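You operate a simulated robot arm through the tools that you are given. There is no shell and no other tool.

Carry out the task below with a simulated two-armed robot. There is one attempt and no reset: what you move stays moved.

## Task
Plug in the red and green leads; set both dials by the card.
Fine: red lead plug into the torch socket, green lead plug into the earth socket; the plug on the grey cable stays out and the set switched off.
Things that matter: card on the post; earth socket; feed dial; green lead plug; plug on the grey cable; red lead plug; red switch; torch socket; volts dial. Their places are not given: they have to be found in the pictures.

Only the result counts: the job must be done as asked and must still hold three seconds after the hand-in. Knocking over, shifting, dropping, spilling or breaking anything else fails it.

## Robot
Two 7-joint arms with two-finger parallel grippers on one trunk that stands fixed in place. Base frame: the origin is at the foot of the trunk, x ahead of it, y to its left, z up. Readings come in m, rad, newtons and seconds.
The left shoulder is at [0.06, 0.143, 0.926], the right one opposite. With the tool pointing down near the work surface each hand reaches from about 0.32 to 0.74 m from the base axis, measured 20 degrees to its own side. Payload 1.57 kg a hand.
Tool frame (each hand has its own): the origin (TCP) lies between the finger pads and is the grasp point; the fingertips stand 0.03 m ahead of it; z points along the fingers, y is the line along which they close. Largest opening 0.11 m; finger width 0.024, thickness 0.012; the body of the gripper, 0.048 by 0.112 m, starts 0.078 m behind the TCP.
Orientation is that of the tool frame in the base frame, as [roll, pitch, yaw] about the fixed x, y, z axes, in that order (R = Rz(yaw) Ry(pitch) Rx(roll)). With the fingers straight down and closing along the base's y, the tool's x points along the base's -x, its y along +y and its z along -z.

## Interface
- The arms move only by the tool servo_tool. It takes "left_commands", "right_commands" or both (then of equal length, played together; a hand with none holds still); each is a list of rows, each a list of 7 numbers: the closure in counts, from 0 (fully open) to 255 (shut), then the shift along the tool's x, y, z in m, then the turn, a rotation vector about the tool's x, y, z in rad. In form: [[fingers, x, y, z, ax, ay, az], ...]. A call has 1 to 20 rows; each row is the pose to reach, as a shift and turn from the pose commanded when the call began, along the tool's axes at that moment. Rows are played at 5 a second. More than 0.05 m and 0.15 rad between two rows, or a gripper value outside its range, and nothing of the call is played. Where a pose cannot be reached the arm comes as near as it can. A force on the tool above 40 N (or 10 N above the force at the start of the call, whichever is more), or a blocked arm, ends the call early, and 0.2 s more pass. The fingers move at their own pace (about 0.045 m/s each) and stop on an object; they squeeze with about 38 N. The grip force told is the motor's: it shows also when the fingers shut on nothing. Time passes only in rows, and 0.2 s behind the last, so rows that repeat a pose let the fingers close. The reply holds the time, the measured pose of the TCP, the force on the tool along the base axes, the opening and the grip force, in the units named above and with some noise, with the torque about the TCP (base axes, N m) and any sound that the robot's microphone picked up, and new pictures: "views" is both (left out), scene, wrist or none (wrist: the cameras of the hands that moved).
- Cameras (640 x 400 px; columns grow to the right, rows downward): "scene" is now at [0.0392, -0.0097, 1.5381]; the picture's right is [-0.05, -1.00, 0.00], its down [-0.84, 0.05, -0.55] and it looks along [0.55, -0.03, -0.84] (base axes); focal length 326 px, centre (320, 200). "left" rides on the left gripper at [0.07, -0.016, -0.141] in its tool frame; the picture's right is [0.23, 0.97, 0.00], its down [-0.85, 0.20, -0.48] and it looks along [-0.47, 0.11, 0.88] (tool axes); focal length 222 px, centre (320, 200). "right" rides on the right gripper at [0.07, 0.016, -0.141] in its tool frame; the picture's right is [-0.23, 0.97, 0.00], its down [-0.86, -0.20, -0.48] and it looks along [-0.47, -0.11, 0.88] (tool axes); focal length 222 px, centre (320, 200).
- move_column(by): slides the trunk up (or, below 0, down) by that many m; the arms and the scene camera ride with it, the base frame stays. It gives what a move gives, with no picture.
- turn_head(pan, tilt): turns the head with the scene camera to pan (to the left, within 1.501 rad either way) and tilt (down, from -0.506 to 1.204), counted from straight ahead of the robot. It gives what a move gives, and a new picture of the scene camera.
- locate(camera, pixels): there is no depth. For up to 12 entries [column, row, z] of the newest picture of that camera ("zoom" is the newest enlarged one), the place [x, y] in the base frame at which the ray of that pixel passes the height z, good to about 0.003 m, but the place of the scene camera against the robot may be out by one fixed shift of up to 0.025 m in any direction. The clock stands still meanwhile.
- zoom(camera, box): a new picture of the part [left, top, right, bottom] of that camera's present view, enlarged. The clock stands still meanwhile.
- hand_in(): hands the job in; it is judged then, once.

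Open the grippers and draw the arms clear of the work before you hand the job in, unless the task says otherwise.

The tools are called after "Emit:" as a command line: name --argument value ..., lists and objects as JSON in quotes. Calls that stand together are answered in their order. servo_tool: Moves the arms, as the interface text tells. Its arguments: {"type":"object","properties":{"left_commands":{"type":"array"},"right_commands":{"type":"array"},"views":{"type":"string","enum":["both","scene","wrist","none"]}},"required":[]} The other tools are called the same way: move_column (by) moves the trunk up or down; turn_head (pan, tilt) turns the head that bears the scene camera; locate (camera, pixels) gives the place at which the rays of pixels pass given heights; zoom (camera, box) takes an enlarged picture of a part of a camera's view; hand_in () hands the job in.

At the start:

```text
t: 0.0
left_eef_pos: [0.5394, 0.149, 1.0361]
left_tool_rot: [-3.14, 0.001, -3.139]
left_force: [-0.1, -0.6, 0.1]
left_moment: [0.05, 0.02, 0.0]
left_finger_gap: 0.1099
left_gripper_force: 0.0
right_eef_pos: [0.4594, -0.2281, 1.0359]
right_tool_rot: [-3.141, 0.001, -3.141]
right_force: [-0.1, 0.0, -0.2]
right_moment: [-0.03, 0.0, 0.0]
right_finger_gap: 0.1101
right_gripper_force: 0.1
trunk travel left (down, up): [-0.525, 0.065]
head pan, tilt (commanded): [-0.054, 0.991]
```

scene: 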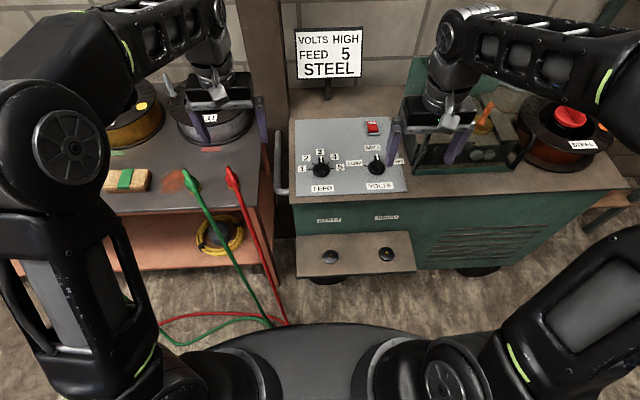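
right: 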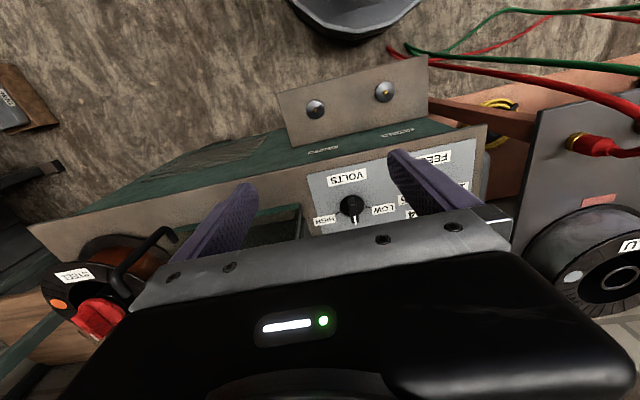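
left: 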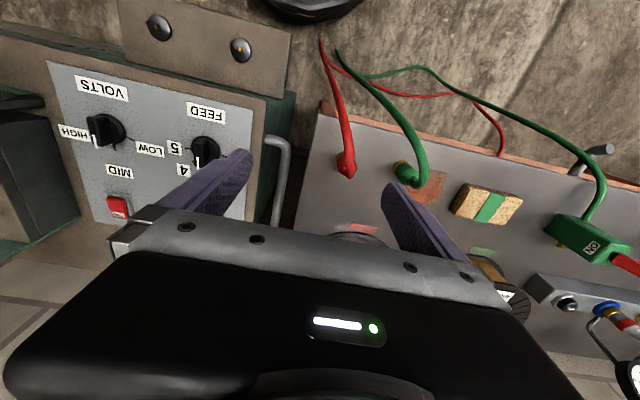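

The scene picture shows the card at about (328,52), the dials at (321,168) and (376,165), and two leads at (192,180) and (232,177). I zoom in on the card, the panel and the leads before moving.

Emit:
zoom --camera "scene" --box '[280, 15, 380, 105]'

Emit:
zoom --camera "scene" --box '[280, 105, 420, 205]'

Emit:
zoom --camera "scene" --box '[280, 195, 440, 295]'

Emit:
zoom --camera "scene" --box '[90, 130, 290, 255]'

```text
4.44 times, centred on (330, 60) of scene
```

zoom: 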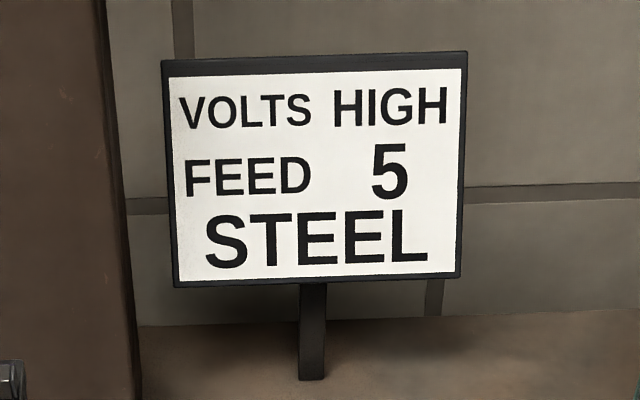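

```text
4.00 times, centred on (350, 155) of scene
```

zoom: 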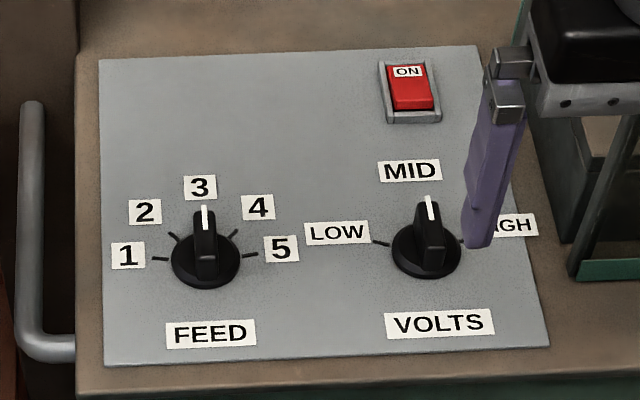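

```text
4.00 times, centred on (360, 245) of scene
```

zoom: 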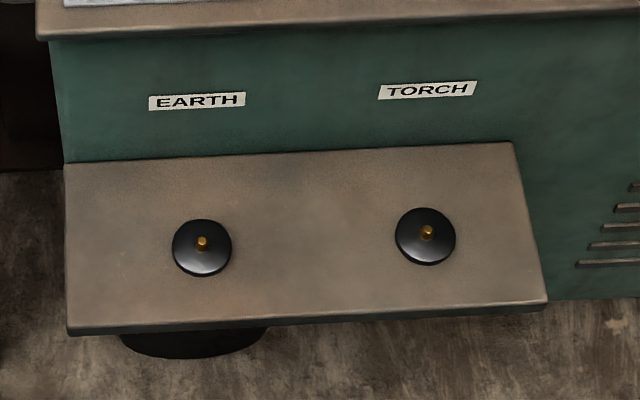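

```text
3.20 times, centred on (190, 192) of scene
```

zoom: 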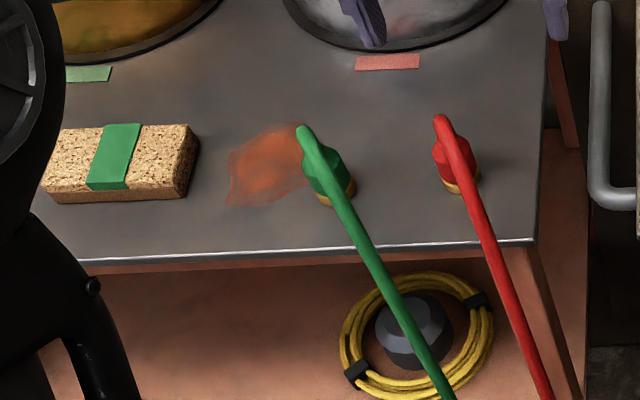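

The card reads VOLTS HIGH, FEED 5; feed now points to 3 and volts to MID. I zoom in on the left wrist picture for the switch, plugs and the item at (590,245), and on the right wrist picture.

Emit:
zoom --camera "left" --box '[300, 30, 640, 240]'

Emit:
zoom --camera "left" --box '[480, 180, 640, 400]'

Emit:
zoom --camera "left" --box '[40, 0, 300, 230]'

Emit:
zoom --camera "right" --box '[260, 40, 500, 240]'

```text
1.88 times, centred on (470, 135) of left
```

zoom: 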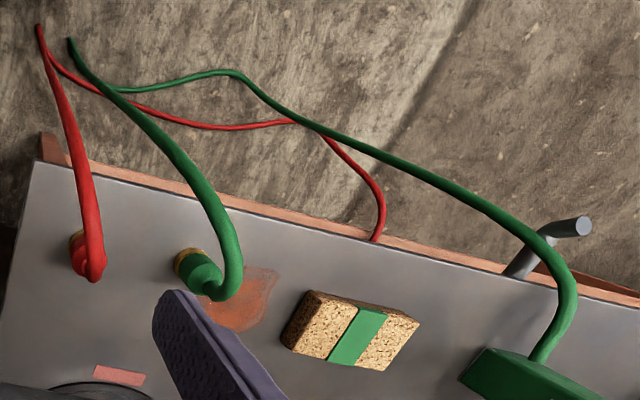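

```text
1.82 times, centred on (560, 290) of left
```

zoom: 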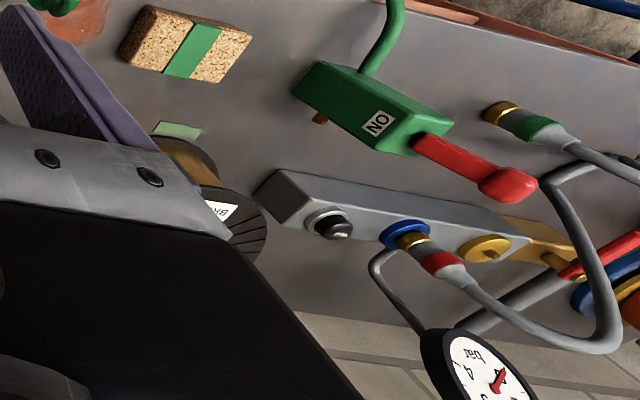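

```text
1.74 times, centred on (170, 115) of left
```

zoom: 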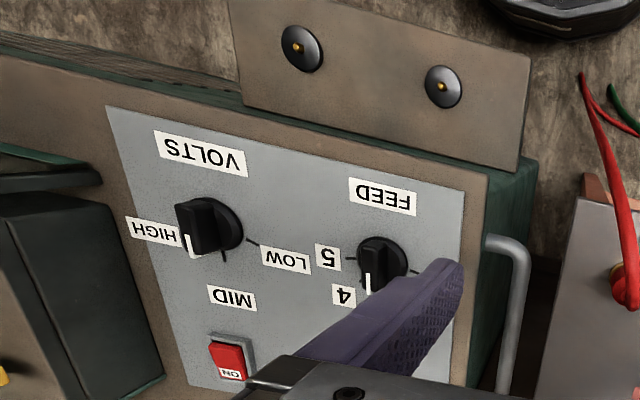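

```text
2.00 times, centred on (380, 140) of right
```

zoom: 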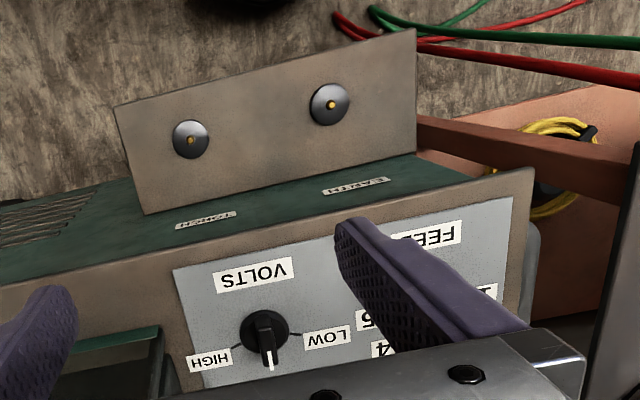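

The wrist view shows other equipment further left (green box with ON label, grey cables). I turn the head left and right to survey.

Emit:
turn_head --pan 0.7 --tilt 0.9

Emit:
turn_head --pan -0.6 --tilt 0.8

Emit:
turn_head --pan 0.2 --tilt 1.1

```text
t: 1.1
left_eef_pos: [0.54, 0.1488, 1.0364]
left_tool_rot: [3.141, 0.001, -3.14]
left_force: [1.0, -0.3, 0.5]
left_moment: [-0.02, -0.03, -0.03]
left_finger_gap: 0.1101
left_gripper_force: 0.0
right_eef_pos: [0.4593, -0.2291, 1.0357]
right_tool_rot: [3.14, 0.001, -3.139]
right_force: [-0.2, 0.7, 0.4]
right_moment: [0.01, 0.01, 0.0]
right_finger_gap: 0.11
right_gripper_force: 0.1
trunk travel left (down, up): [-0.525, 0.065]
head pan, tilt (commanded): [0.7, 0.901]
```

scene: 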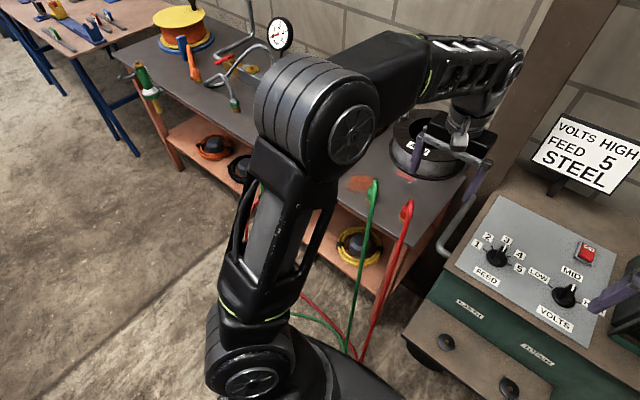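

```text
t: 2.6
left_eef_pos: [0.5392, 0.1491, 1.0372]
left_tool_rot: [3.141, 0.0, -3.14]
left_force: [-0.2, -0.7, 0.7]
left_moment: [-0.03, -0.03, 0.01]
left_finger_gap: 0.11
left_gripper_force: 0.1
right_eef_pos: [0.4593, -0.2287, 1.0368]
right_tool_rot: [-3.14, 0.001, -3.14]
right_force: [0.4, -0.2, -0.2]
right_moment: [0.02, 0.02, 0.0]
right_finger_gap: 0.11
right_gripper_force: 0.2
trunk travel left (down, up): [-0.525, 0.065]
head pan, tilt (commanded): [-0.6, 0.799]
```

scene: 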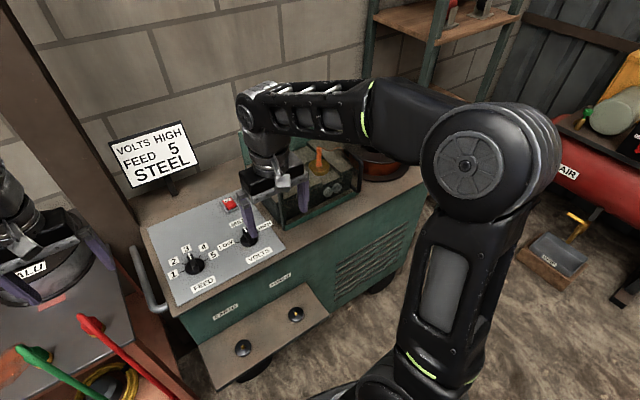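

```text
t: 3.7
left_eef_pos: [0.54, 0.1497, 1.0354]
left_tool_rot: [3.14, 0.0, -3.141]
left_force: [-0.9, -0.3, -0.8]
left_moment: [0.01, -0.05, 0.03]
left_finger_gap: 0.1101
left_gripper_force: 0.1
right_eef_pos: [0.4586, -0.2275, 1.0365]
right_tool_rot: [3.141, 0.001, -3.14]
right_force: [-0.3, 0.3, -0.4]
right_moment: [0.01, 0.0, 0.03]
right_finger_gap: 0.1101
right_gripper_force: 0.0
trunk travel left (down, up): [-0.525, 0.065]
head pan, tilt (commanded): [0.201, 1.1]
```

scene: 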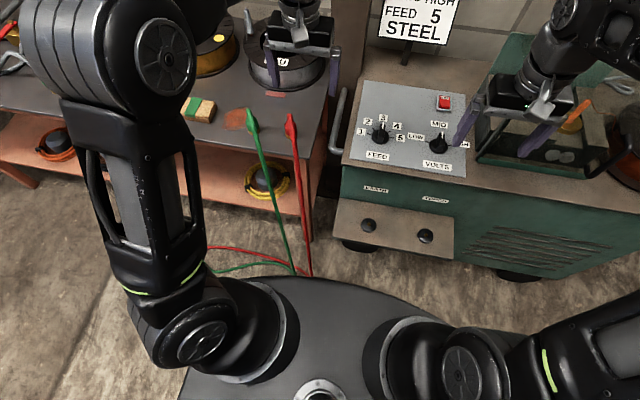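

Both arms are still at their starting poses. I triangulate the heights of red and green plugs, dials and sockets by locating the same points from the scene and wrist cameras at two heights.

Emit:
locate --camera "left" --pixels '[[344, 158, 0.7], [344, 158, 0.8], [402, 172, 0.7], [402, 172, 0.8], [106, 132, 0.7], [106, 132, 0.8], [240, 49, 0.5], [240, 49, 0.7], [159, 27, 0.5], [159, 27, 0.7], [207, 155, 0.7], [207, 155, 0.8]]'

Emit:
locate --camera "right" --pixels '[[353, 208, 0.7], [353, 208, 0.8], [384, 92, 0.5], [384, 92, 0.7], [315, 109, 0.5], [315, 109, 0.7]]'

Emit:
locate --camera "scene" --pixels '[[292, 133, 0.7], [292, 133, 0.8], [254, 130, 0.7], [254, 130, 0.8], [438, 147, 0.7], [438, 147, 0.8], [369, 224, 0.5], [369, 224, 0.7], [426, 236, 0.5], [426, 236, 0.7], [380, 138, 0.7], [380, 138, 0.8]]'

```text
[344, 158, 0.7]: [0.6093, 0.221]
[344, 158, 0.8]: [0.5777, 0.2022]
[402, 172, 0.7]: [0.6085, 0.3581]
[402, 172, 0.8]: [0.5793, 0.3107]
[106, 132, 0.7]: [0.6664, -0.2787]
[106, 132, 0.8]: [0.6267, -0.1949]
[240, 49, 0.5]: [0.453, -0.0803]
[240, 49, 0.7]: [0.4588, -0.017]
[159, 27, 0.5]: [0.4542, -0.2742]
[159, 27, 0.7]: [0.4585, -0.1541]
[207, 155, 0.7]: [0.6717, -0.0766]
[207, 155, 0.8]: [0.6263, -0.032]
```

```text
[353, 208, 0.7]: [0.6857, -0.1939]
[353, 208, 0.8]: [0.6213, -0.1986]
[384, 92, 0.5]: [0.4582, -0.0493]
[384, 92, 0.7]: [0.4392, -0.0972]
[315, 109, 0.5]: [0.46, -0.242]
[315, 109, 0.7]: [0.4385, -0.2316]
```

```text
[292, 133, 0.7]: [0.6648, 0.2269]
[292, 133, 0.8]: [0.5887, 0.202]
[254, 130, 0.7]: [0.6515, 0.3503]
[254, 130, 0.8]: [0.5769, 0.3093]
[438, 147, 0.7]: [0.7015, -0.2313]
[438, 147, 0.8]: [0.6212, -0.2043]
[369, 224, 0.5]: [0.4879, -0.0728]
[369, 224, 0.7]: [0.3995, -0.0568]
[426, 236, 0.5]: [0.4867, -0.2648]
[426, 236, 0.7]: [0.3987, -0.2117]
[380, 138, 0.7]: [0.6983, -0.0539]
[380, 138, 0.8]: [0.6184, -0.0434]
```

The triangulation puts the volts dial near (0.624,-0.198,0.797), the sockets near (0.454,-0.063) and (0.454,-0.239) at z≈0.557, and the plugs near (0.578,0.202) and (0.579,0.31). I move the left hand to about (0.50,0.25,0.96) for a closer look at the plugs.

Emit:
servo_tool --left_commands '[[0, 0.01, 0.025, 0.02, 0, 0, 0], [0, 0.02, 0.05, 0.04, 0, 0, 0], [0, 0.03, 0.075, 0.06, 0, 0, 0], [0, 0.04, 0.1, 0.075, 0, 0, 0], [0, 0.04, 0.1, 0.075, 0, 0, 0]]' --views "wrist"

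Emit:
zoom --camera "left" --box '[200, 60, 440, 210]'

```text
t: 4.9
left_eef_pos: [0.4981, 0.2488, 0.9609]
left_tool_rot: [-3.141, -0.001, 3.14]
left_force: [0.0, 0.3, -0.3]
left_moment: [-0.02, 0.01, 0.02]
left_finger_gap: 0.1099
left_gripper_force: 0.1
right_eef_pos: [0.4594, -0.2291, 1.0357]
right_tool_rot: [-3.14, 0.0, 3.141]
right_force: [-0.3, -0.9, -0.4]
right_moment: [0.0, 0.02, 0.01]
right_finger_gap: 0.1103
right_gripper_force: 0.0
trunk travel left (down, up): [-0.525, 0.065]
head pan, tilt (commanded): [0.201, 1.1]
```

left: 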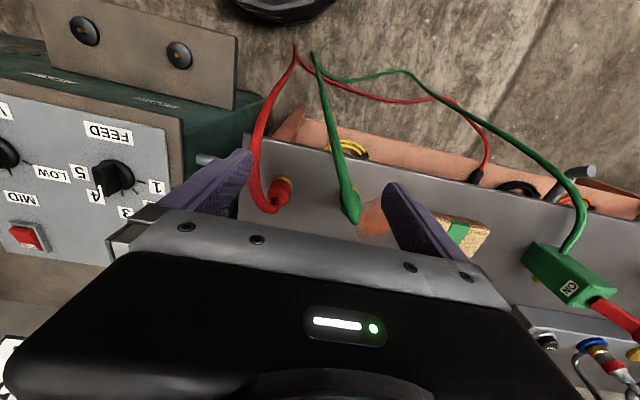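

```text
2.67 times, centred on (320, 135) of left
```

zoom: 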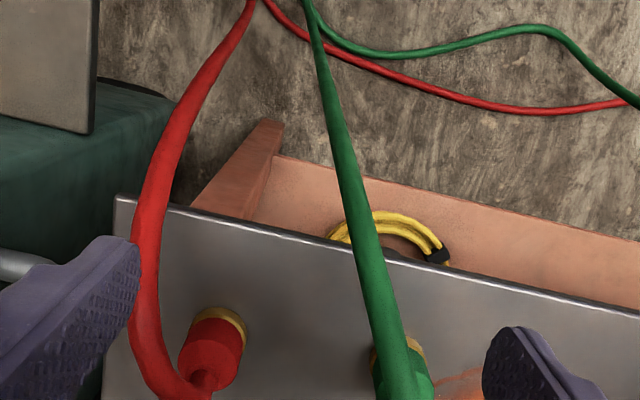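

The red plug stands with its brass ring at about (282,180) and body top at (277,198); the green ring is near (356,189). I compute locations at several heights to intersect with the earlier view.

Emit:
locate --camera "left" --pixels '[[283, 181, 0.7], [283, 181, 0.75], [283, 181, 0.8], [277, 199, 0.75], [277, 199, 0.8], [277, 199, 0.85], [356, 189, 0.7], [356, 189, 0.75], [356, 189, 0.8], [106, 178, 0.75], [106, 178, 0.8], [179, 54, 0.56]]'

```text
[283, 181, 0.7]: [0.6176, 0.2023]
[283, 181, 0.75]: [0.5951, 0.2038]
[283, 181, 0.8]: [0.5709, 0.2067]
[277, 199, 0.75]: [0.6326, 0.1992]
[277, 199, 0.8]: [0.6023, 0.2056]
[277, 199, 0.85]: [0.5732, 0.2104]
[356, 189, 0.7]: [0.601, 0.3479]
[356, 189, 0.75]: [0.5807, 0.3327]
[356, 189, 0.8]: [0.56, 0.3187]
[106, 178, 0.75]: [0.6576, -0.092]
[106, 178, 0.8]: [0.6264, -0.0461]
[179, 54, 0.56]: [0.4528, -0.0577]
```

Red ring intersects at about (0.591,0.205,0.758) and green at about (0.581,0.334,0.75). Before hovering over the red plug, I check where the ALU spool at scene (285,72) sits relative to it.

Emit:
zoom --camera "scene" --box '[180, 20, 360, 160]'

Emit:
locate --camera "scene" --pixels '[[272, 92, 0.76], [300, 93, 0.76], [285, 62, 0.85], [248, 60, 0.85], [330, 70, 0.85], [280, 94, 0.76]]'

```text
2.86 times, centred on (270, 90) of scene
```

zoom: 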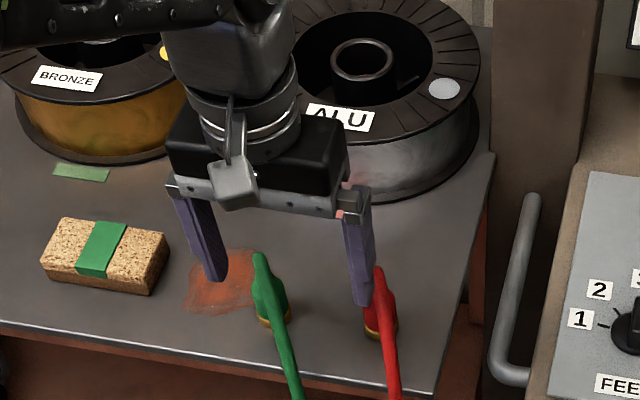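

```text
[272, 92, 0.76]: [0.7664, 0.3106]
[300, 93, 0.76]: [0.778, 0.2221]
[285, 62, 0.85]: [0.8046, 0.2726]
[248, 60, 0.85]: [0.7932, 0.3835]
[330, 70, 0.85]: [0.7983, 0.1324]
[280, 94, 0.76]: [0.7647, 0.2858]
```

The spool's front edge is near x≈0.76, well clear of the plugs. I move the left hand to hover over the red plug at about (0.591,0.205,0.90).

Emit:
servo_tool --left_commands '[[0, -0.03, -0.015, 0.01, 0, 0, 0], [0, -0.06, -0.03, 0.02, 0, 0, 0], [0, -0.093, -0.044, 0.035, 0, 0, 0], [0, -0.093, -0.044, 0.06, 0, 0, 0], [0, -0.093, -0.044, 0.06, 0, 0, 0]]' --views "both"

Emit:
zoom --camera "left" --box '[220, 60, 460, 210]'

```text
t: 6.1
left_eef_pos: [0.5943, 0.2057, 0.9021]
left_tool_rot: [3.14, -0.001, -3.14]
left_force: [0.3, -0.6, 0.5]
left_moment: [-0.04, -0.01, -0.02]
left_finger_gap: 0.1101
left_gripper_force: 0.0
right_eef_pos: [0.4587, -0.2281, 1.0357]
right_tool_rot: [-3.14, 0.001, -3.141]
right_force: [0.2, 0.8, 1.1]
right_moment: [0.0, -0.02, -0.02]
right_finger_gap: 0.1099
right_gripper_force: 0.1
trunk travel left (down, up): [-0.525, 0.065]
head pan, tilt (commanded): [0.201, 1.1]
```

scene: 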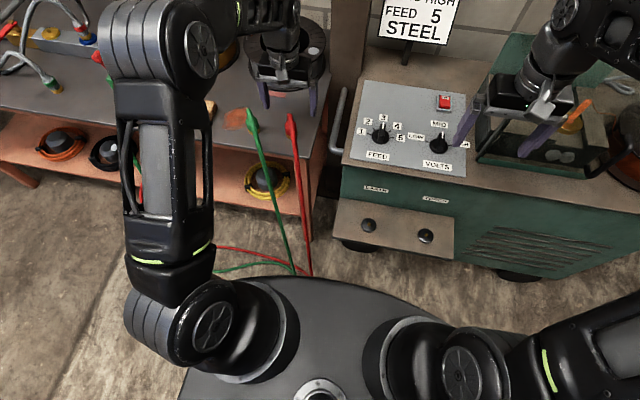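
left: 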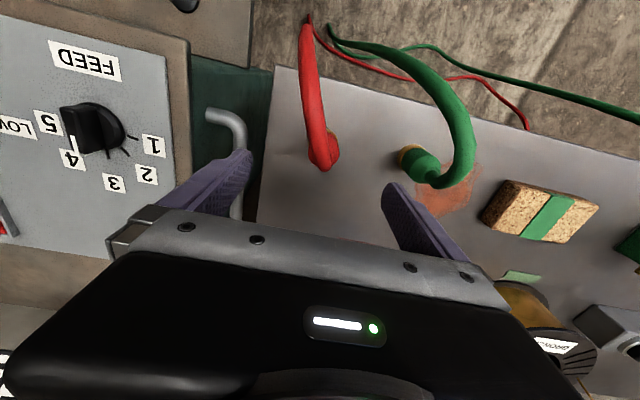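

```text
2.67 times, centred on (340, 135) of left
```

zoom: 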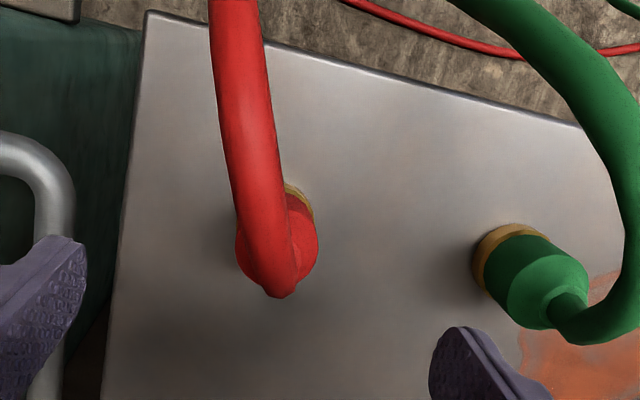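

Now the plugs are clear: the red body centre is near (324,152), the green ring near (412,157) and its shoulder near (428,172). I locate these at several heights to pin down base and shoulder heights.

Emit:
locate --camera "left" --pixels '[[411.8, 156.6, 0.75], [411.8, 156.6, 0.76], [411.8, 156.6, 0.77], [427.9, 172.4, 0.79], [427.9, 172.4, 0.8], [427.9, 172.4, 0.81], [323.7, 151.8, 0.77], [323.7, 151.8, 0.79], [327, 141, 0.75], [327, 141, 0.76], [97, 130, 0.8], [97, 130, 0.78]]'

```text
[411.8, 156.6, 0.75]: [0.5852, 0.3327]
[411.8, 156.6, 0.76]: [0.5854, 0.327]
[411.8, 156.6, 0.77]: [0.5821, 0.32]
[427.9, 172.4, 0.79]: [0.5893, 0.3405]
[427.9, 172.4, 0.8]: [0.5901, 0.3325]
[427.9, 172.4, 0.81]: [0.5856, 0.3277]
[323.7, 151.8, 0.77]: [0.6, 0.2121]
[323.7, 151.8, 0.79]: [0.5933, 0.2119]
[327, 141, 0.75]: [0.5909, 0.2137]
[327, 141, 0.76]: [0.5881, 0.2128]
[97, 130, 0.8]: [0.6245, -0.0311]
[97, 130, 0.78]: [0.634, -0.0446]
```

Red plug is at about (0.594,0.212) and green at (0.586,0.332), body z≈0.75 to 0.80. Next I look at the socket shelf geometry by locating box and shelf edges in the scene picture and zooming there.

Emit:
locate --camera "scene" --pixels '[[405, 180, 0.78], [344, 166, 0.78], [397, 251, 0.55], [398, 208, 0.55], [336, 202, 0.55], [452, 214, 0.55], [456, 257, 0.55], [334, 240, 0.55]]'

Emit:
zoom --camera "scene" --box '[320, 160, 470, 270]'

Emit:
zoom --camera "right" --box '[290, 60, 430, 150]'

```text
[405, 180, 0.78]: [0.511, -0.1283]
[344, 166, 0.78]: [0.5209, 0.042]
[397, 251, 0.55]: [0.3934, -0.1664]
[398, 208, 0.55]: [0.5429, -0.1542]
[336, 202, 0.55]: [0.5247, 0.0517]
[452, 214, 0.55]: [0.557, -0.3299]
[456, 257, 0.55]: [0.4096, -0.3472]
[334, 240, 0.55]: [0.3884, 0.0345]
```

```text
3.64 times, centred on (395, 215) of scene
```

zoom: 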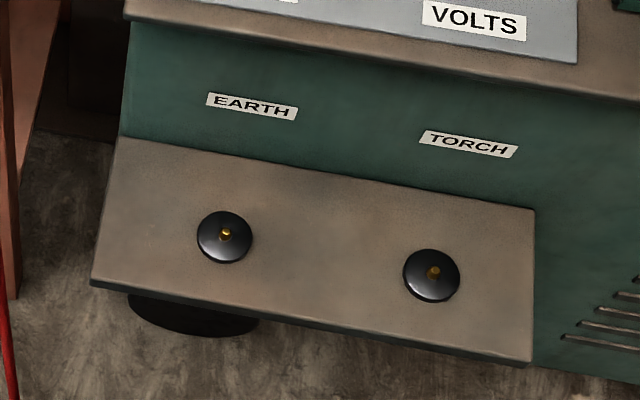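

```text
4.44 times, centred on (360, 105) of right
```

zoom: 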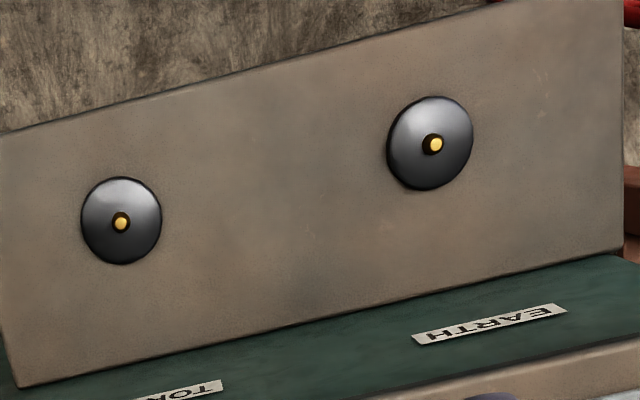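

The sockets look like dark discs with a central brass pin. I draw the right hand away to the right and bring the left hand over the earth socket at about (0.454,-0.06,0.83) to see it from the same camera that will guide the plugs.

Emit:
servo_tool --left_commands '[[0, 0, 0, -0.045, 0, 0, 0], [0, 0.02, -0.03, -0.075, 0, 0, 0], [0, 0.045, -0.07, -0.08, 0, 0, 0], [0, 0.07, -0.11, -0.08, 0, 0, 0], [0, 0.095, -0.15, -0.08, 0, 0, 0], [0, 0.12, -0.19, -0.08, 0, 0, 0], [0, 0.14, -0.235, -0.08, 0, 0, 0], [0, 0.14, -0.266, -0.06, 0, 0, 0], [0, 0.14, -0.266, -0.015, 0, 0, 0], [0, 0.14, -0.266, 0.03, 0, 0, 0], [0, 0.14, -0.266, 0.07, 0, 0, 0], [0, 0.14, -0.266, 0.07, 0, 0, 0]]' --right_commands '[[0, 0, 0, -0.03, 0, 0, 0], [0, 0.02, -0.03, -0.05, 0, 0, 0], [0, 0.04, -0.07, -0.05, 0, 0, 0], [0, 0.06, -0.11, -0.05, 0, 0, 0], [0, 0.06, -0.155, -0.05, 0, 0, 0], [0, 0.06, -0.2, -0.05, 0, 0, 0], [0, 0.06, -0.2, -0.05, 0, 0, 0], [0, 0.06, -0.2, -0.05, 0, 0, 0], [0, 0.06, -0.2, -0.05, 0, 0, 0], [0, 0.06, -0.2, -0.05, 0, 0, 0], [0, 0.06, -0.2, -0.05, 0, 0, 0], [0, 0.06, -0.2, -0.05, 0, 0, 0]]' --views "both"

```text
t: 8.7
left_eef_pos: [0.4522, -0.0605, 0.8309]
left_tool_rot: [3.141, 0.001, -3.141]
left_force: [0.1, 0.6, 0.2]
left_moment: [-0.04, -0.02, 0.0]
left_finger_gap: 0.1101
left_gripper_force: 0.0
right_eef_pos: [0.3992, -0.4283, 1.0867]
right_tool_rot: [-3.141, -0.001, -3.141]
right_force: [0.0, 0.5, 0.8]
right_moment: [0.04, 0.01, 0.0]
right_finger_gap: 0.11
right_gripper_force: 0.0
trunk travel left (down, up): [-0.525, 0.065]
head pan, tilt (commanded): [0.201, 1.1]
```

scene: 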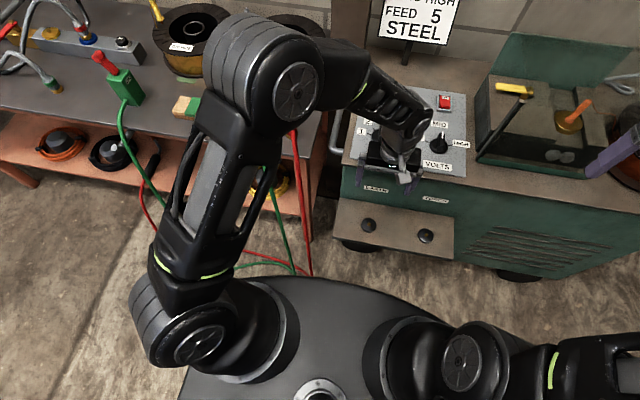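
right: 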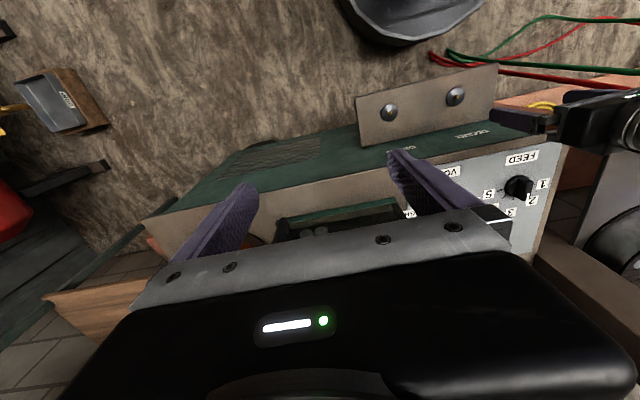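
left: 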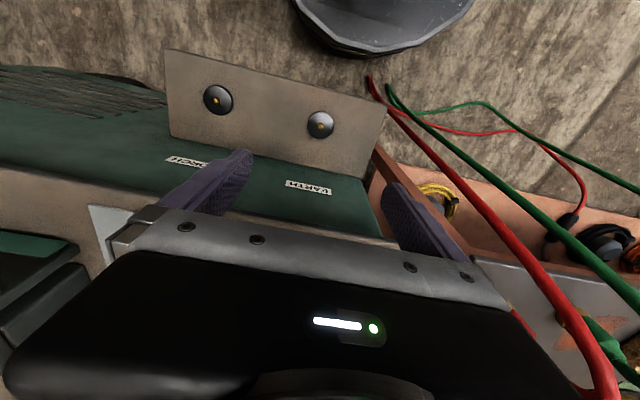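

The left hand is over the earth socket; I zoom on both sockets and on the cable near the right side of the left picture.

Emit:
zoom --camera "left" --box '[190, 70, 350, 160]'

Emit:
zoom --camera "left" --box '[440, 180, 640, 400]'

Emit:
zoom --camera "scene" --box '[210, 90, 450, 290]'

```text
4.00 times, centred on (270, 115) of left
```

zoom: 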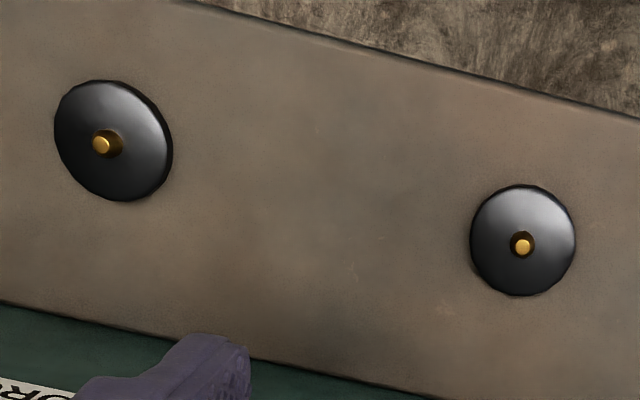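

```text
1.82 times, centred on (540, 290) of left
```

zoom: 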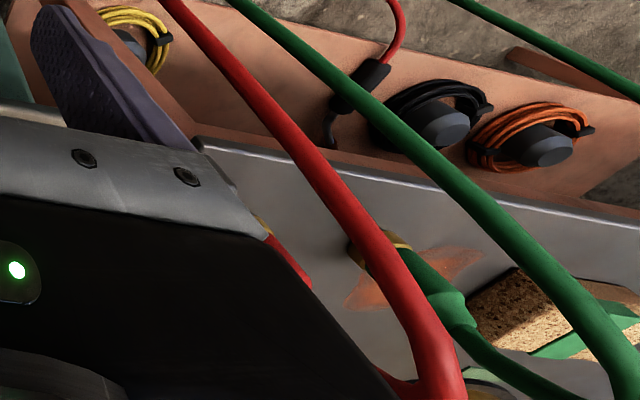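

```text
2.00 times, centred on (330, 190) of scene
```

zoom: 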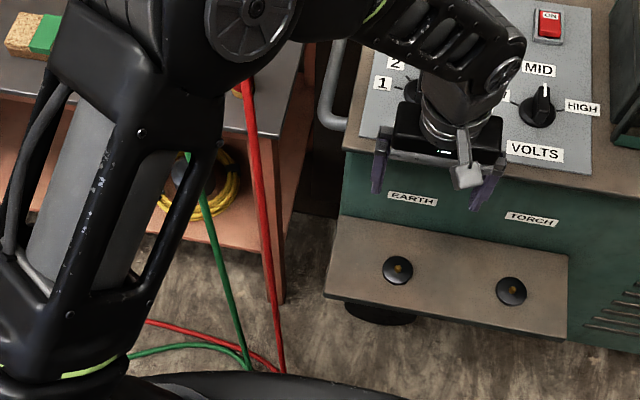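

Socket disc centres are at about (320.8,130) and (218.3,105.3), pin tips slightly offset. I locate them and the front and back shelf edges at candidate heights.

Emit:
locate --camera "left" --pixels '[[320.75, 130, 0.54], [320.75, 130, 0.555], [320.75, 130, 0.57], [320.75, 131.5, 0.57], [218.3, 105.3, 0.54], [218.3, 105.3, 0.555], [218.3, 105.3, 0.57], [215.3, 106.3, 0.57]]'

Emit:
locate --camera "right" --pixels '[[389, 112, 0.54], [389, 112, 0.57], [455, 96, 0.54], [455, 96, 0.57]]'

Emit:
zoom --camera "right" --box '[350, 60, 510, 160]'

```text
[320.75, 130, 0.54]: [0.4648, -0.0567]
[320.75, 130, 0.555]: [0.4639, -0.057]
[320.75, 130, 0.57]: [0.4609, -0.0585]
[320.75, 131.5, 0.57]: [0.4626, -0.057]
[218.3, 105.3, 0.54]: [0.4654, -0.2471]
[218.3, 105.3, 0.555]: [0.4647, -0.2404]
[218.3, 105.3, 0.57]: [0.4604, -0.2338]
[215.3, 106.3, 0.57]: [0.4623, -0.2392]
```

```text
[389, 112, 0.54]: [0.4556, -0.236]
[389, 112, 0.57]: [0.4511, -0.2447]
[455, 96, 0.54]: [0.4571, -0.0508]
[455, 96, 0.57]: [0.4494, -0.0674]
```

```text
4.00 times, centred on (430, 110) of right
```

zoom: 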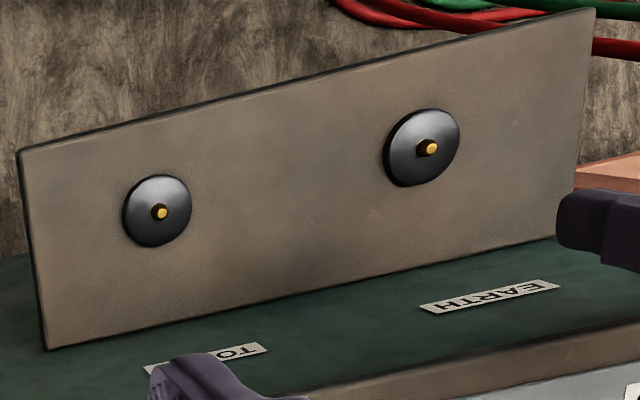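

Estimates put earth at about (0.463,-0.057,0.555) and torch at (0.464,-0.240,0.555). I descend over the earth socket to z≈0.70 for a finer view.

Emit:
servo_tool --left_commands '[[0, -0.005, 0.002, 0.035, 0, 0, 0], [0, -0.01, 0.003, 0.07, 0, 0, 0], [0, -0.01, 0.003, 0.1, 0, 0, 0], [0, -0.01, 0.003, 0.13, 0, 0, 0], [0, -0.01, 0.003, 0.13, 0, 0, 0]]' --views "both"

Emit:
zoom --camera "left" --box '[240, 100, 400, 200]'

Emit:
zoom --camera "scene" --box '[300, 120, 480, 270]'

```text
t: 9.9
left_eef_pos: [0.4635, -0.0567, 0.702]
left_tool_rot: [3.14, 0.004, -3.141]
left_force: [-0.5, 0.1, 0.0]
left_moment: [-0.04, 0.04, -0.01]
left_finger_gap: 0.1102
left_gripper_force: 0.0
right_eef_pos: [0.3982, -0.4284, 1.0864]
right_tool_rot: [3.141, 0.0, 3.141]
right_force: [0.5, 0.5, -0.3]
right_moment: [0.01, -0.01, -0.03]
right_finger_gap: 0.1102
right_gripper_force: 0.1
trunk travel left (down, up): [-0.525, 0.065]
head pan, tilt (commanded): [0.201, 1.1]
```

scene: 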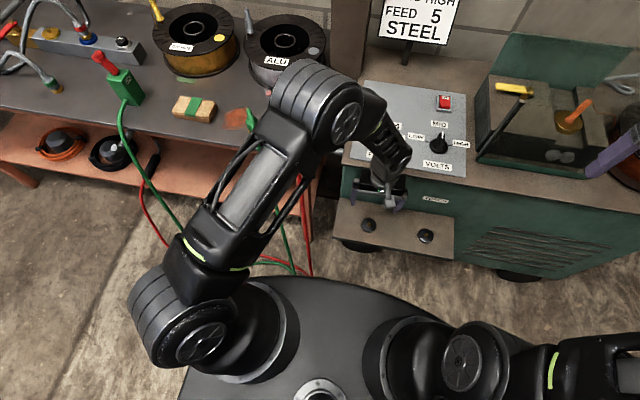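
left: 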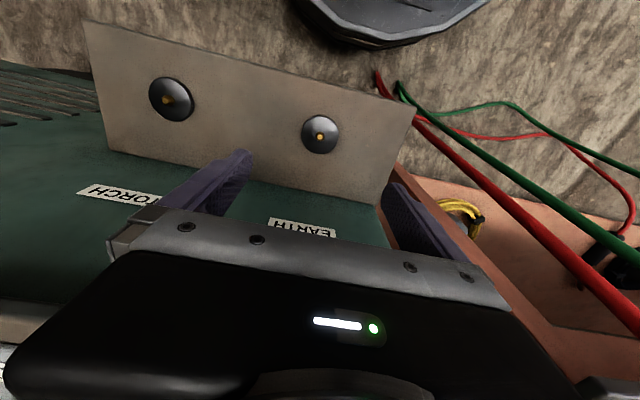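

```text
4.00 times, centred on (320, 150) of left
```

zoom: 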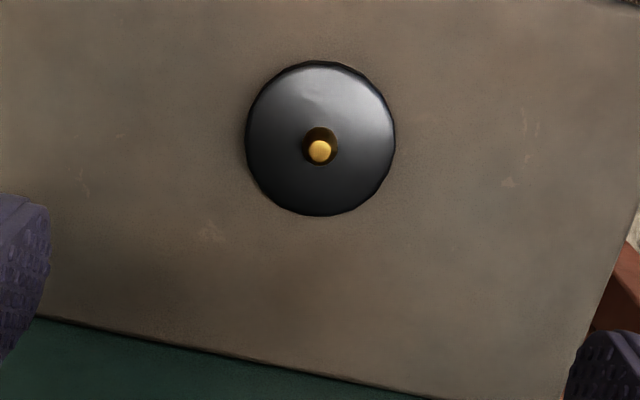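

```text
2.67 times, centred on (390, 195) of scene
```

zoom: 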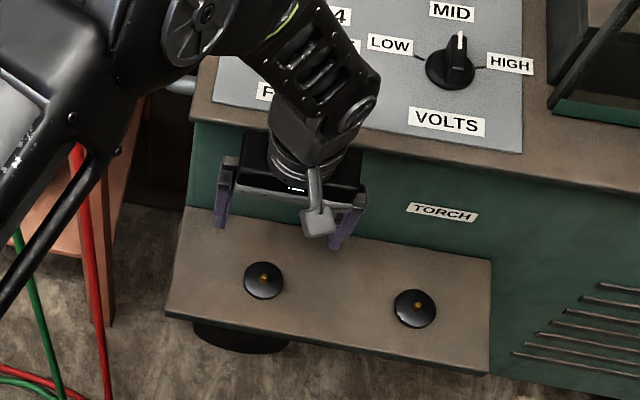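

The left forearm now passes over the panel near the FEED dial, so I check its clearance: look at the right wrist view and estimate elbow and wrist positions from the scene.

Emit:
servo_tool --right_commands '[[0, 0, 0, 0, 0, 0, 0]]' --views "wrist"

Emit:
locate --camera "scene" --pixels '[[330, 100, 1.0], [330, 100, 1.1], [330, 100, 1.2], [395, 165, 0.85], [395, 165, 0.95], [355, 120, 1.0], [355, 120, 1.1], [165, 315, 0.93]]'

```text
t: 10.3
left_eef_pos: [0.4635, -0.0584, 0.7006]
left_tool_rot: [3.141, -0.001, 3.141]
left_force: [-0.8, -0.9, -0.3]
left_moment: [0.0, 0.01, 0.01]
left_finger_gap: 0.11
left_gripper_force: 0.0
right_eef_pos: [0.3996, -0.428, 1.0869]
right_tool_rot: [-3.141, -0.001, 3.141]
right_force: [-0.3, -0.3, -0.7]
right_moment: [-0.02, 0.02, -0.02]
right_finger_gap: 0.11
right_gripper_force: 0.0
trunk travel left (down, up): [-0.525, 0.065]
head pan, tilt (commanded): [0.201, 1.1]
```

right: 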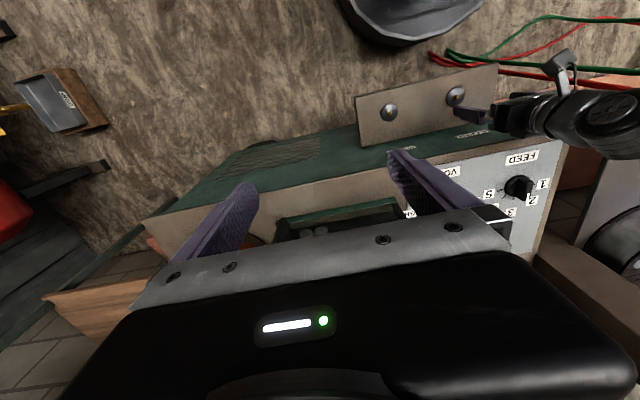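

```text
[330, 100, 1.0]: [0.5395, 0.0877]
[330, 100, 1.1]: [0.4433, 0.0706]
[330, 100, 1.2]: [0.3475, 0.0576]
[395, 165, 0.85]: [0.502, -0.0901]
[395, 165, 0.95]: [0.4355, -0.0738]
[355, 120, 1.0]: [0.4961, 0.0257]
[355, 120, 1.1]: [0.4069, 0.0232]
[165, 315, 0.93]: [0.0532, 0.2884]
```

The elbow sits high (about (0.4,0.07,1.15)), so the forearm clears the panel. Now the earth disc centre is at (320,134.6) and pin tip at (319.9,137.8) in the left view; I locate these.

Emit:
locate --camera "left" --pixels '[[320, 134.6, 0.545], [320, 134.6, 0.555], [320, 134.6, 0.565], [320, 137.75, 0.565], [320, 137.75, 0.575], [171, 99, 0.545], [171, 99, 0.555], [171, 99, 0.565], [168, 100, 0.565]]'

Emit:
zoom --camera "left" --box '[130, 60, 230, 140]'

```text
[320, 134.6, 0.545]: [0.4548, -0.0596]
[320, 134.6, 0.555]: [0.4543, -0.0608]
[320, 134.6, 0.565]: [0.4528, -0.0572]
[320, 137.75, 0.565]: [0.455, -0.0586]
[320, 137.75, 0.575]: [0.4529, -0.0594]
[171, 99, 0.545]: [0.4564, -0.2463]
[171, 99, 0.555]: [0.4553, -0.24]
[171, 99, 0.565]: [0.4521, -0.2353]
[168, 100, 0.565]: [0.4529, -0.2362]
```

```text
5.00 times, centred on (180, 100) of left
```

zoom: 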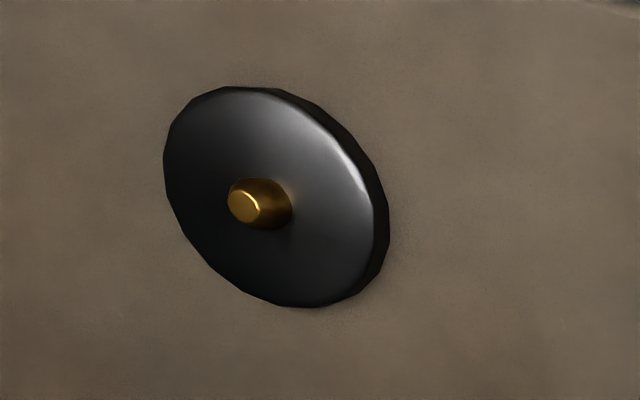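

Correcting for zoom centring, earth is at about (0.4543,-0.060) and torch (0.4553,-0.240), both z≈0.555 with a protruding brass pin. I slide the left hand over the torch socket at the same height to check reach and alignment there.

Emit:
servo_tool --left_commands '[[0, 0.009, -0.045, -0.01, 0, 0, 0], [0, 0.009, -0.09, -0.01, 0, 0, 0], [0, 0.009, -0.135, -0.01, 0, 0, 0], [0, 0.009, -0.18, -0.01, 0, 0, 0], [0, 0.009, -0.182, 0, 0, 0, 0], [0, 0.009, -0.182, 0, 0, 0, 0]]' --views "both"

Emit:
zoom --camera "left" --box '[240, 100, 400, 200]'

```text
t: 11.7
left_eef_pos: [0.4556, -0.2402, 0.7016]
left_tool_rot: [3.141, 0.0, -3.139]
left_force: [0.3, 0.4, 0.6]
left_moment: [0.0, -0.02, 0.0]
left_finger_gap: 0.1103
left_gripper_force: 0.0
right_eef_pos: [0.3992, -0.4285, 1.086]
right_tool_rot: [3.141, -0.001, -3.14]
right_force: [-0.3, 0.7, -0.2]
right_moment: [-0.02, -0.01, 0.02]
right_finger_gap: 0.1098
right_gripper_force: 0.1
trunk travel left (down, up): [-0.525, 0.065]
head pan, tilt (commanded): [0.201, 1.1]
```

scene: 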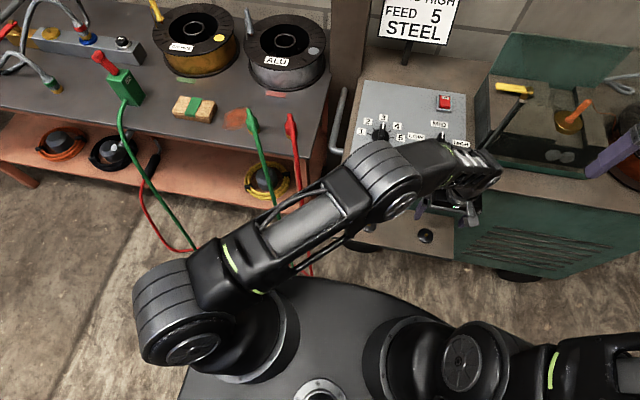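
left: 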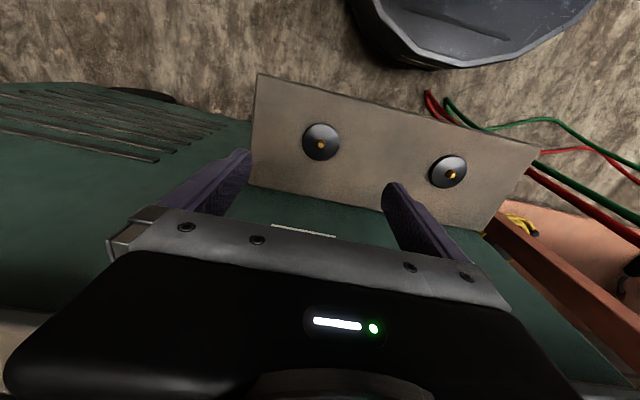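

```text
4.00 times, centred on (320, 150) of left
```

zoom: 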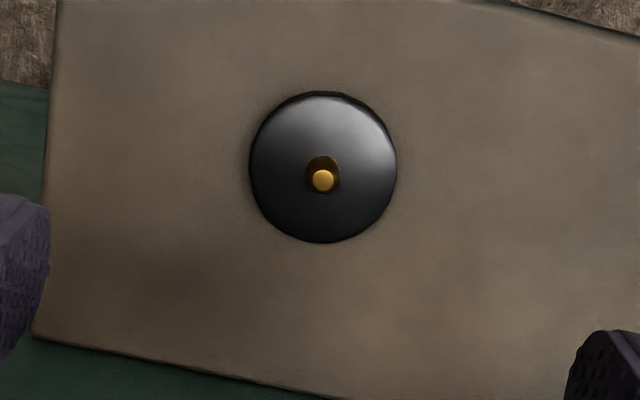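

The left hand reaches the torch socket and is aligned with it within about 2 mm (disc at (320.8,141.8), predicted (319.5,142)). I now go back up and over to hover above the red plug at (0.594,0.212,0.90).

Emit:
servo_tool --left_commands '[[0, 0, 0, -0.05, 0, 0, 0], [0, 0, 0, -0.1, 0, 0, 0], [0, 0, 0, -0.15, 0, 0, 0], [0, 0, 0, -0.2, 0, 0, 0], [0, 0, 0, -0.25, 0, 0, 0], [0, -0.014, 0.045, -0.26, 0, 0, 0], [0, -0.028, 0.09, -0.27, 0, 0, 0], [0, -0.042, 0.135, -0.27, 0, 0, 0], [0, -0.056, 0.18, -0.27, 0, 0, 0], [0, -0.07, 0.225, -0.27, 0, 0, 0], [0, -0.084, 0.27, -0.27, 0, 0, 0], [0, -0.098, 0.315, -0.27, 0, 0, 0], [0, -0.112, 0.36, -0.27, 0, 0, 0], [0, -0.126, 0.405, -0.27, 0, 0, 0], [0, -0.138, 0.45, -0.27, 0, 0, 0], [0, -0.138, 0.452, -0.235, 0, 0, 0], [0, -0.138, 0.452, -0.2, 0, 0, 0], [0, -0.138, 0.452, -0.2, 0, 0, 0]]' --views "both"

Emit:
zoom --camera "left" --box '[240, 100, 400, 200]'

```text
t: 15.5
left_eef_pos: [0.5925, 0.2114, 0.9011]
left_tool_rot: [-3.141, 0.001, -3.141]
left_force: [0.4, -0.4, -0.6]
left_moment: [0.01, 0.03, 0.01]
left_finger_gap: 0.1097
left_gripper_force: 0.1
right_eef_pos: [0.3991, -0.428, 1.0855]
right_tool_rot: [3.141, 0.0, 3.141]
right_force: [0.3, -0.7, -1.1]
right_moment: [0.0, -0.01, -0.01]
right_finger_gap: 0.11
right_gripper_force: 0.0
trunk travel left (down, up): [-0.525, 0.065]
head pan, tilt (commanded): [0.201, 1.1]
```

scene: 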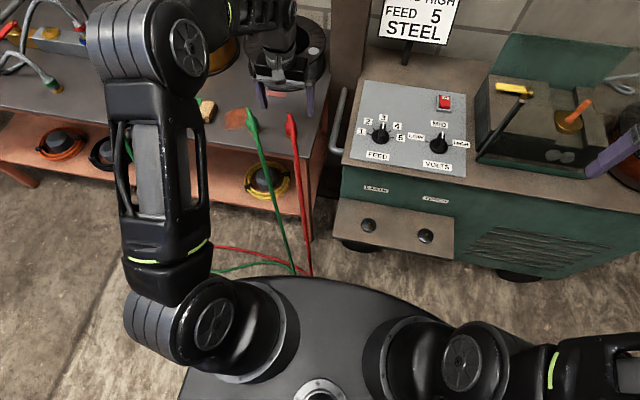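
left: 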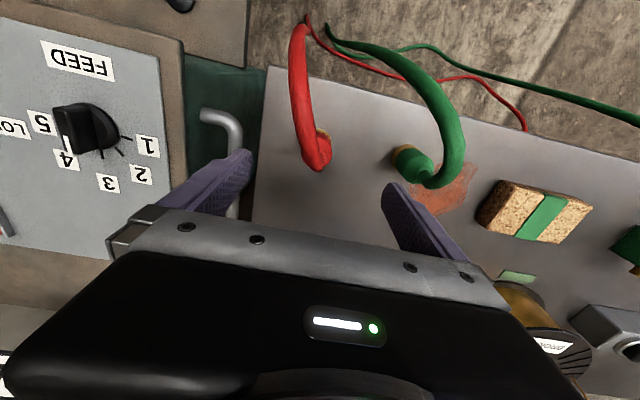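

```text
4.00 times, centred on (320, 150) of left
```

zoom: 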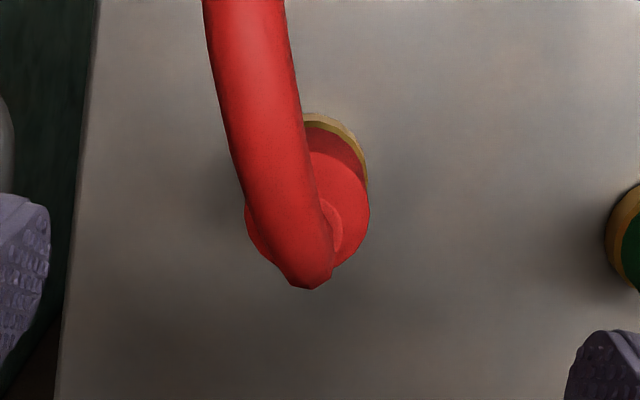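

The red plug's axis is at about (0.594,0.209); the body top is near zoom (308,212). Its cable arcs up toward -x in between the fingers. I descend partway to z≈0.835 and look.

Emit:
servo_tool --left_commands '[[0, -0.001, -0.003, 0.03, 0, 0, 0], [0, -0.001, -0.003, 0.05, 0, 0, 0], [0, -0.001, -0.003, 0.066, 0, 0, 0], [0, -0.001, -0.003, 0.066, 0, 0, 0]]' --views "both"

Emit:
zoom --camera "left" --box '[240, 100, 400, 200]'

Emit:
zoom --camera "scene" --box '[210, 30, 370, 130]'

```text
t: 16.5
left_eef_pos: [0.5928, 0.2097, 0.8333]
left_tool_rot: [3.141, -0.001, -3.139]
left_force: [0.9, -0.5, -0.1]
left_moment: [0.0, 0.0, 0.03]
left_finger_gap: 0.1099
left_gripper_force: 0.1
right_eef_pos: [0.3994, -0.4292, 1.0851]
right_tool_rot: [3.141, -0.001, 3.14]
right_force: [0.6, 0.3, -0.2]
right_moment: [0.0, -0.02, -0.02]
right_finger_gap: 0.1102
right_gripper_force: 0.1
trunk travel left (down, up): [-0.525, 0.065]
head pan, tilt (commanded): [0.201, 1.1]
```

scene: 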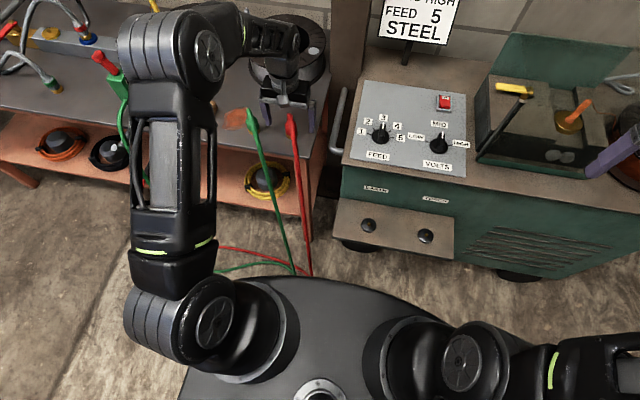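
left: 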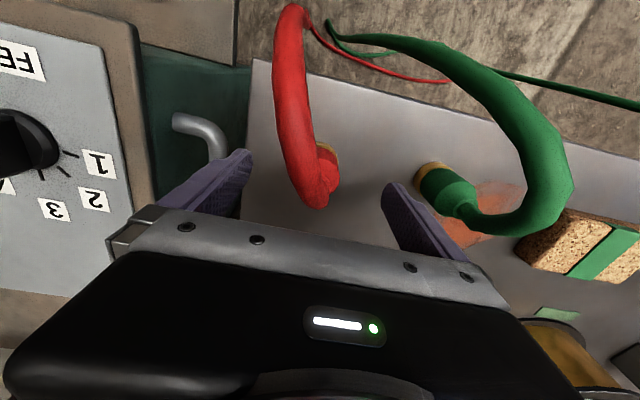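

```text
4.00 times, centred on (320, 150) of left
```

zoom: 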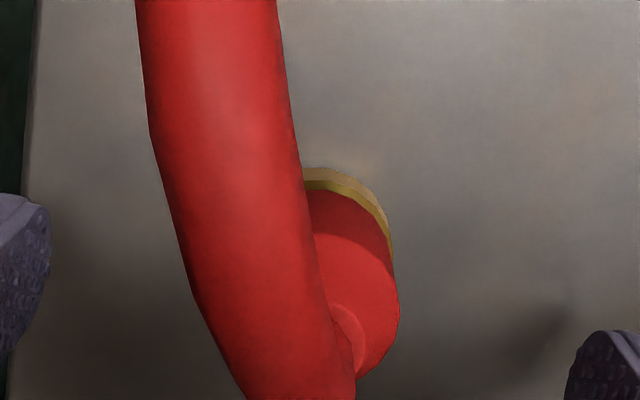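

```text
4.00 times, centred on (290, 80) of scene
```

zoom: 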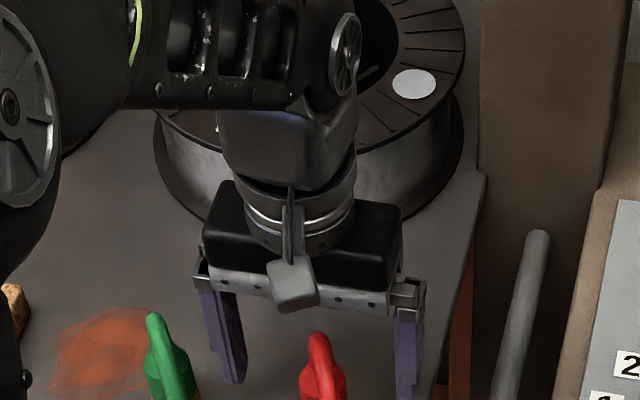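

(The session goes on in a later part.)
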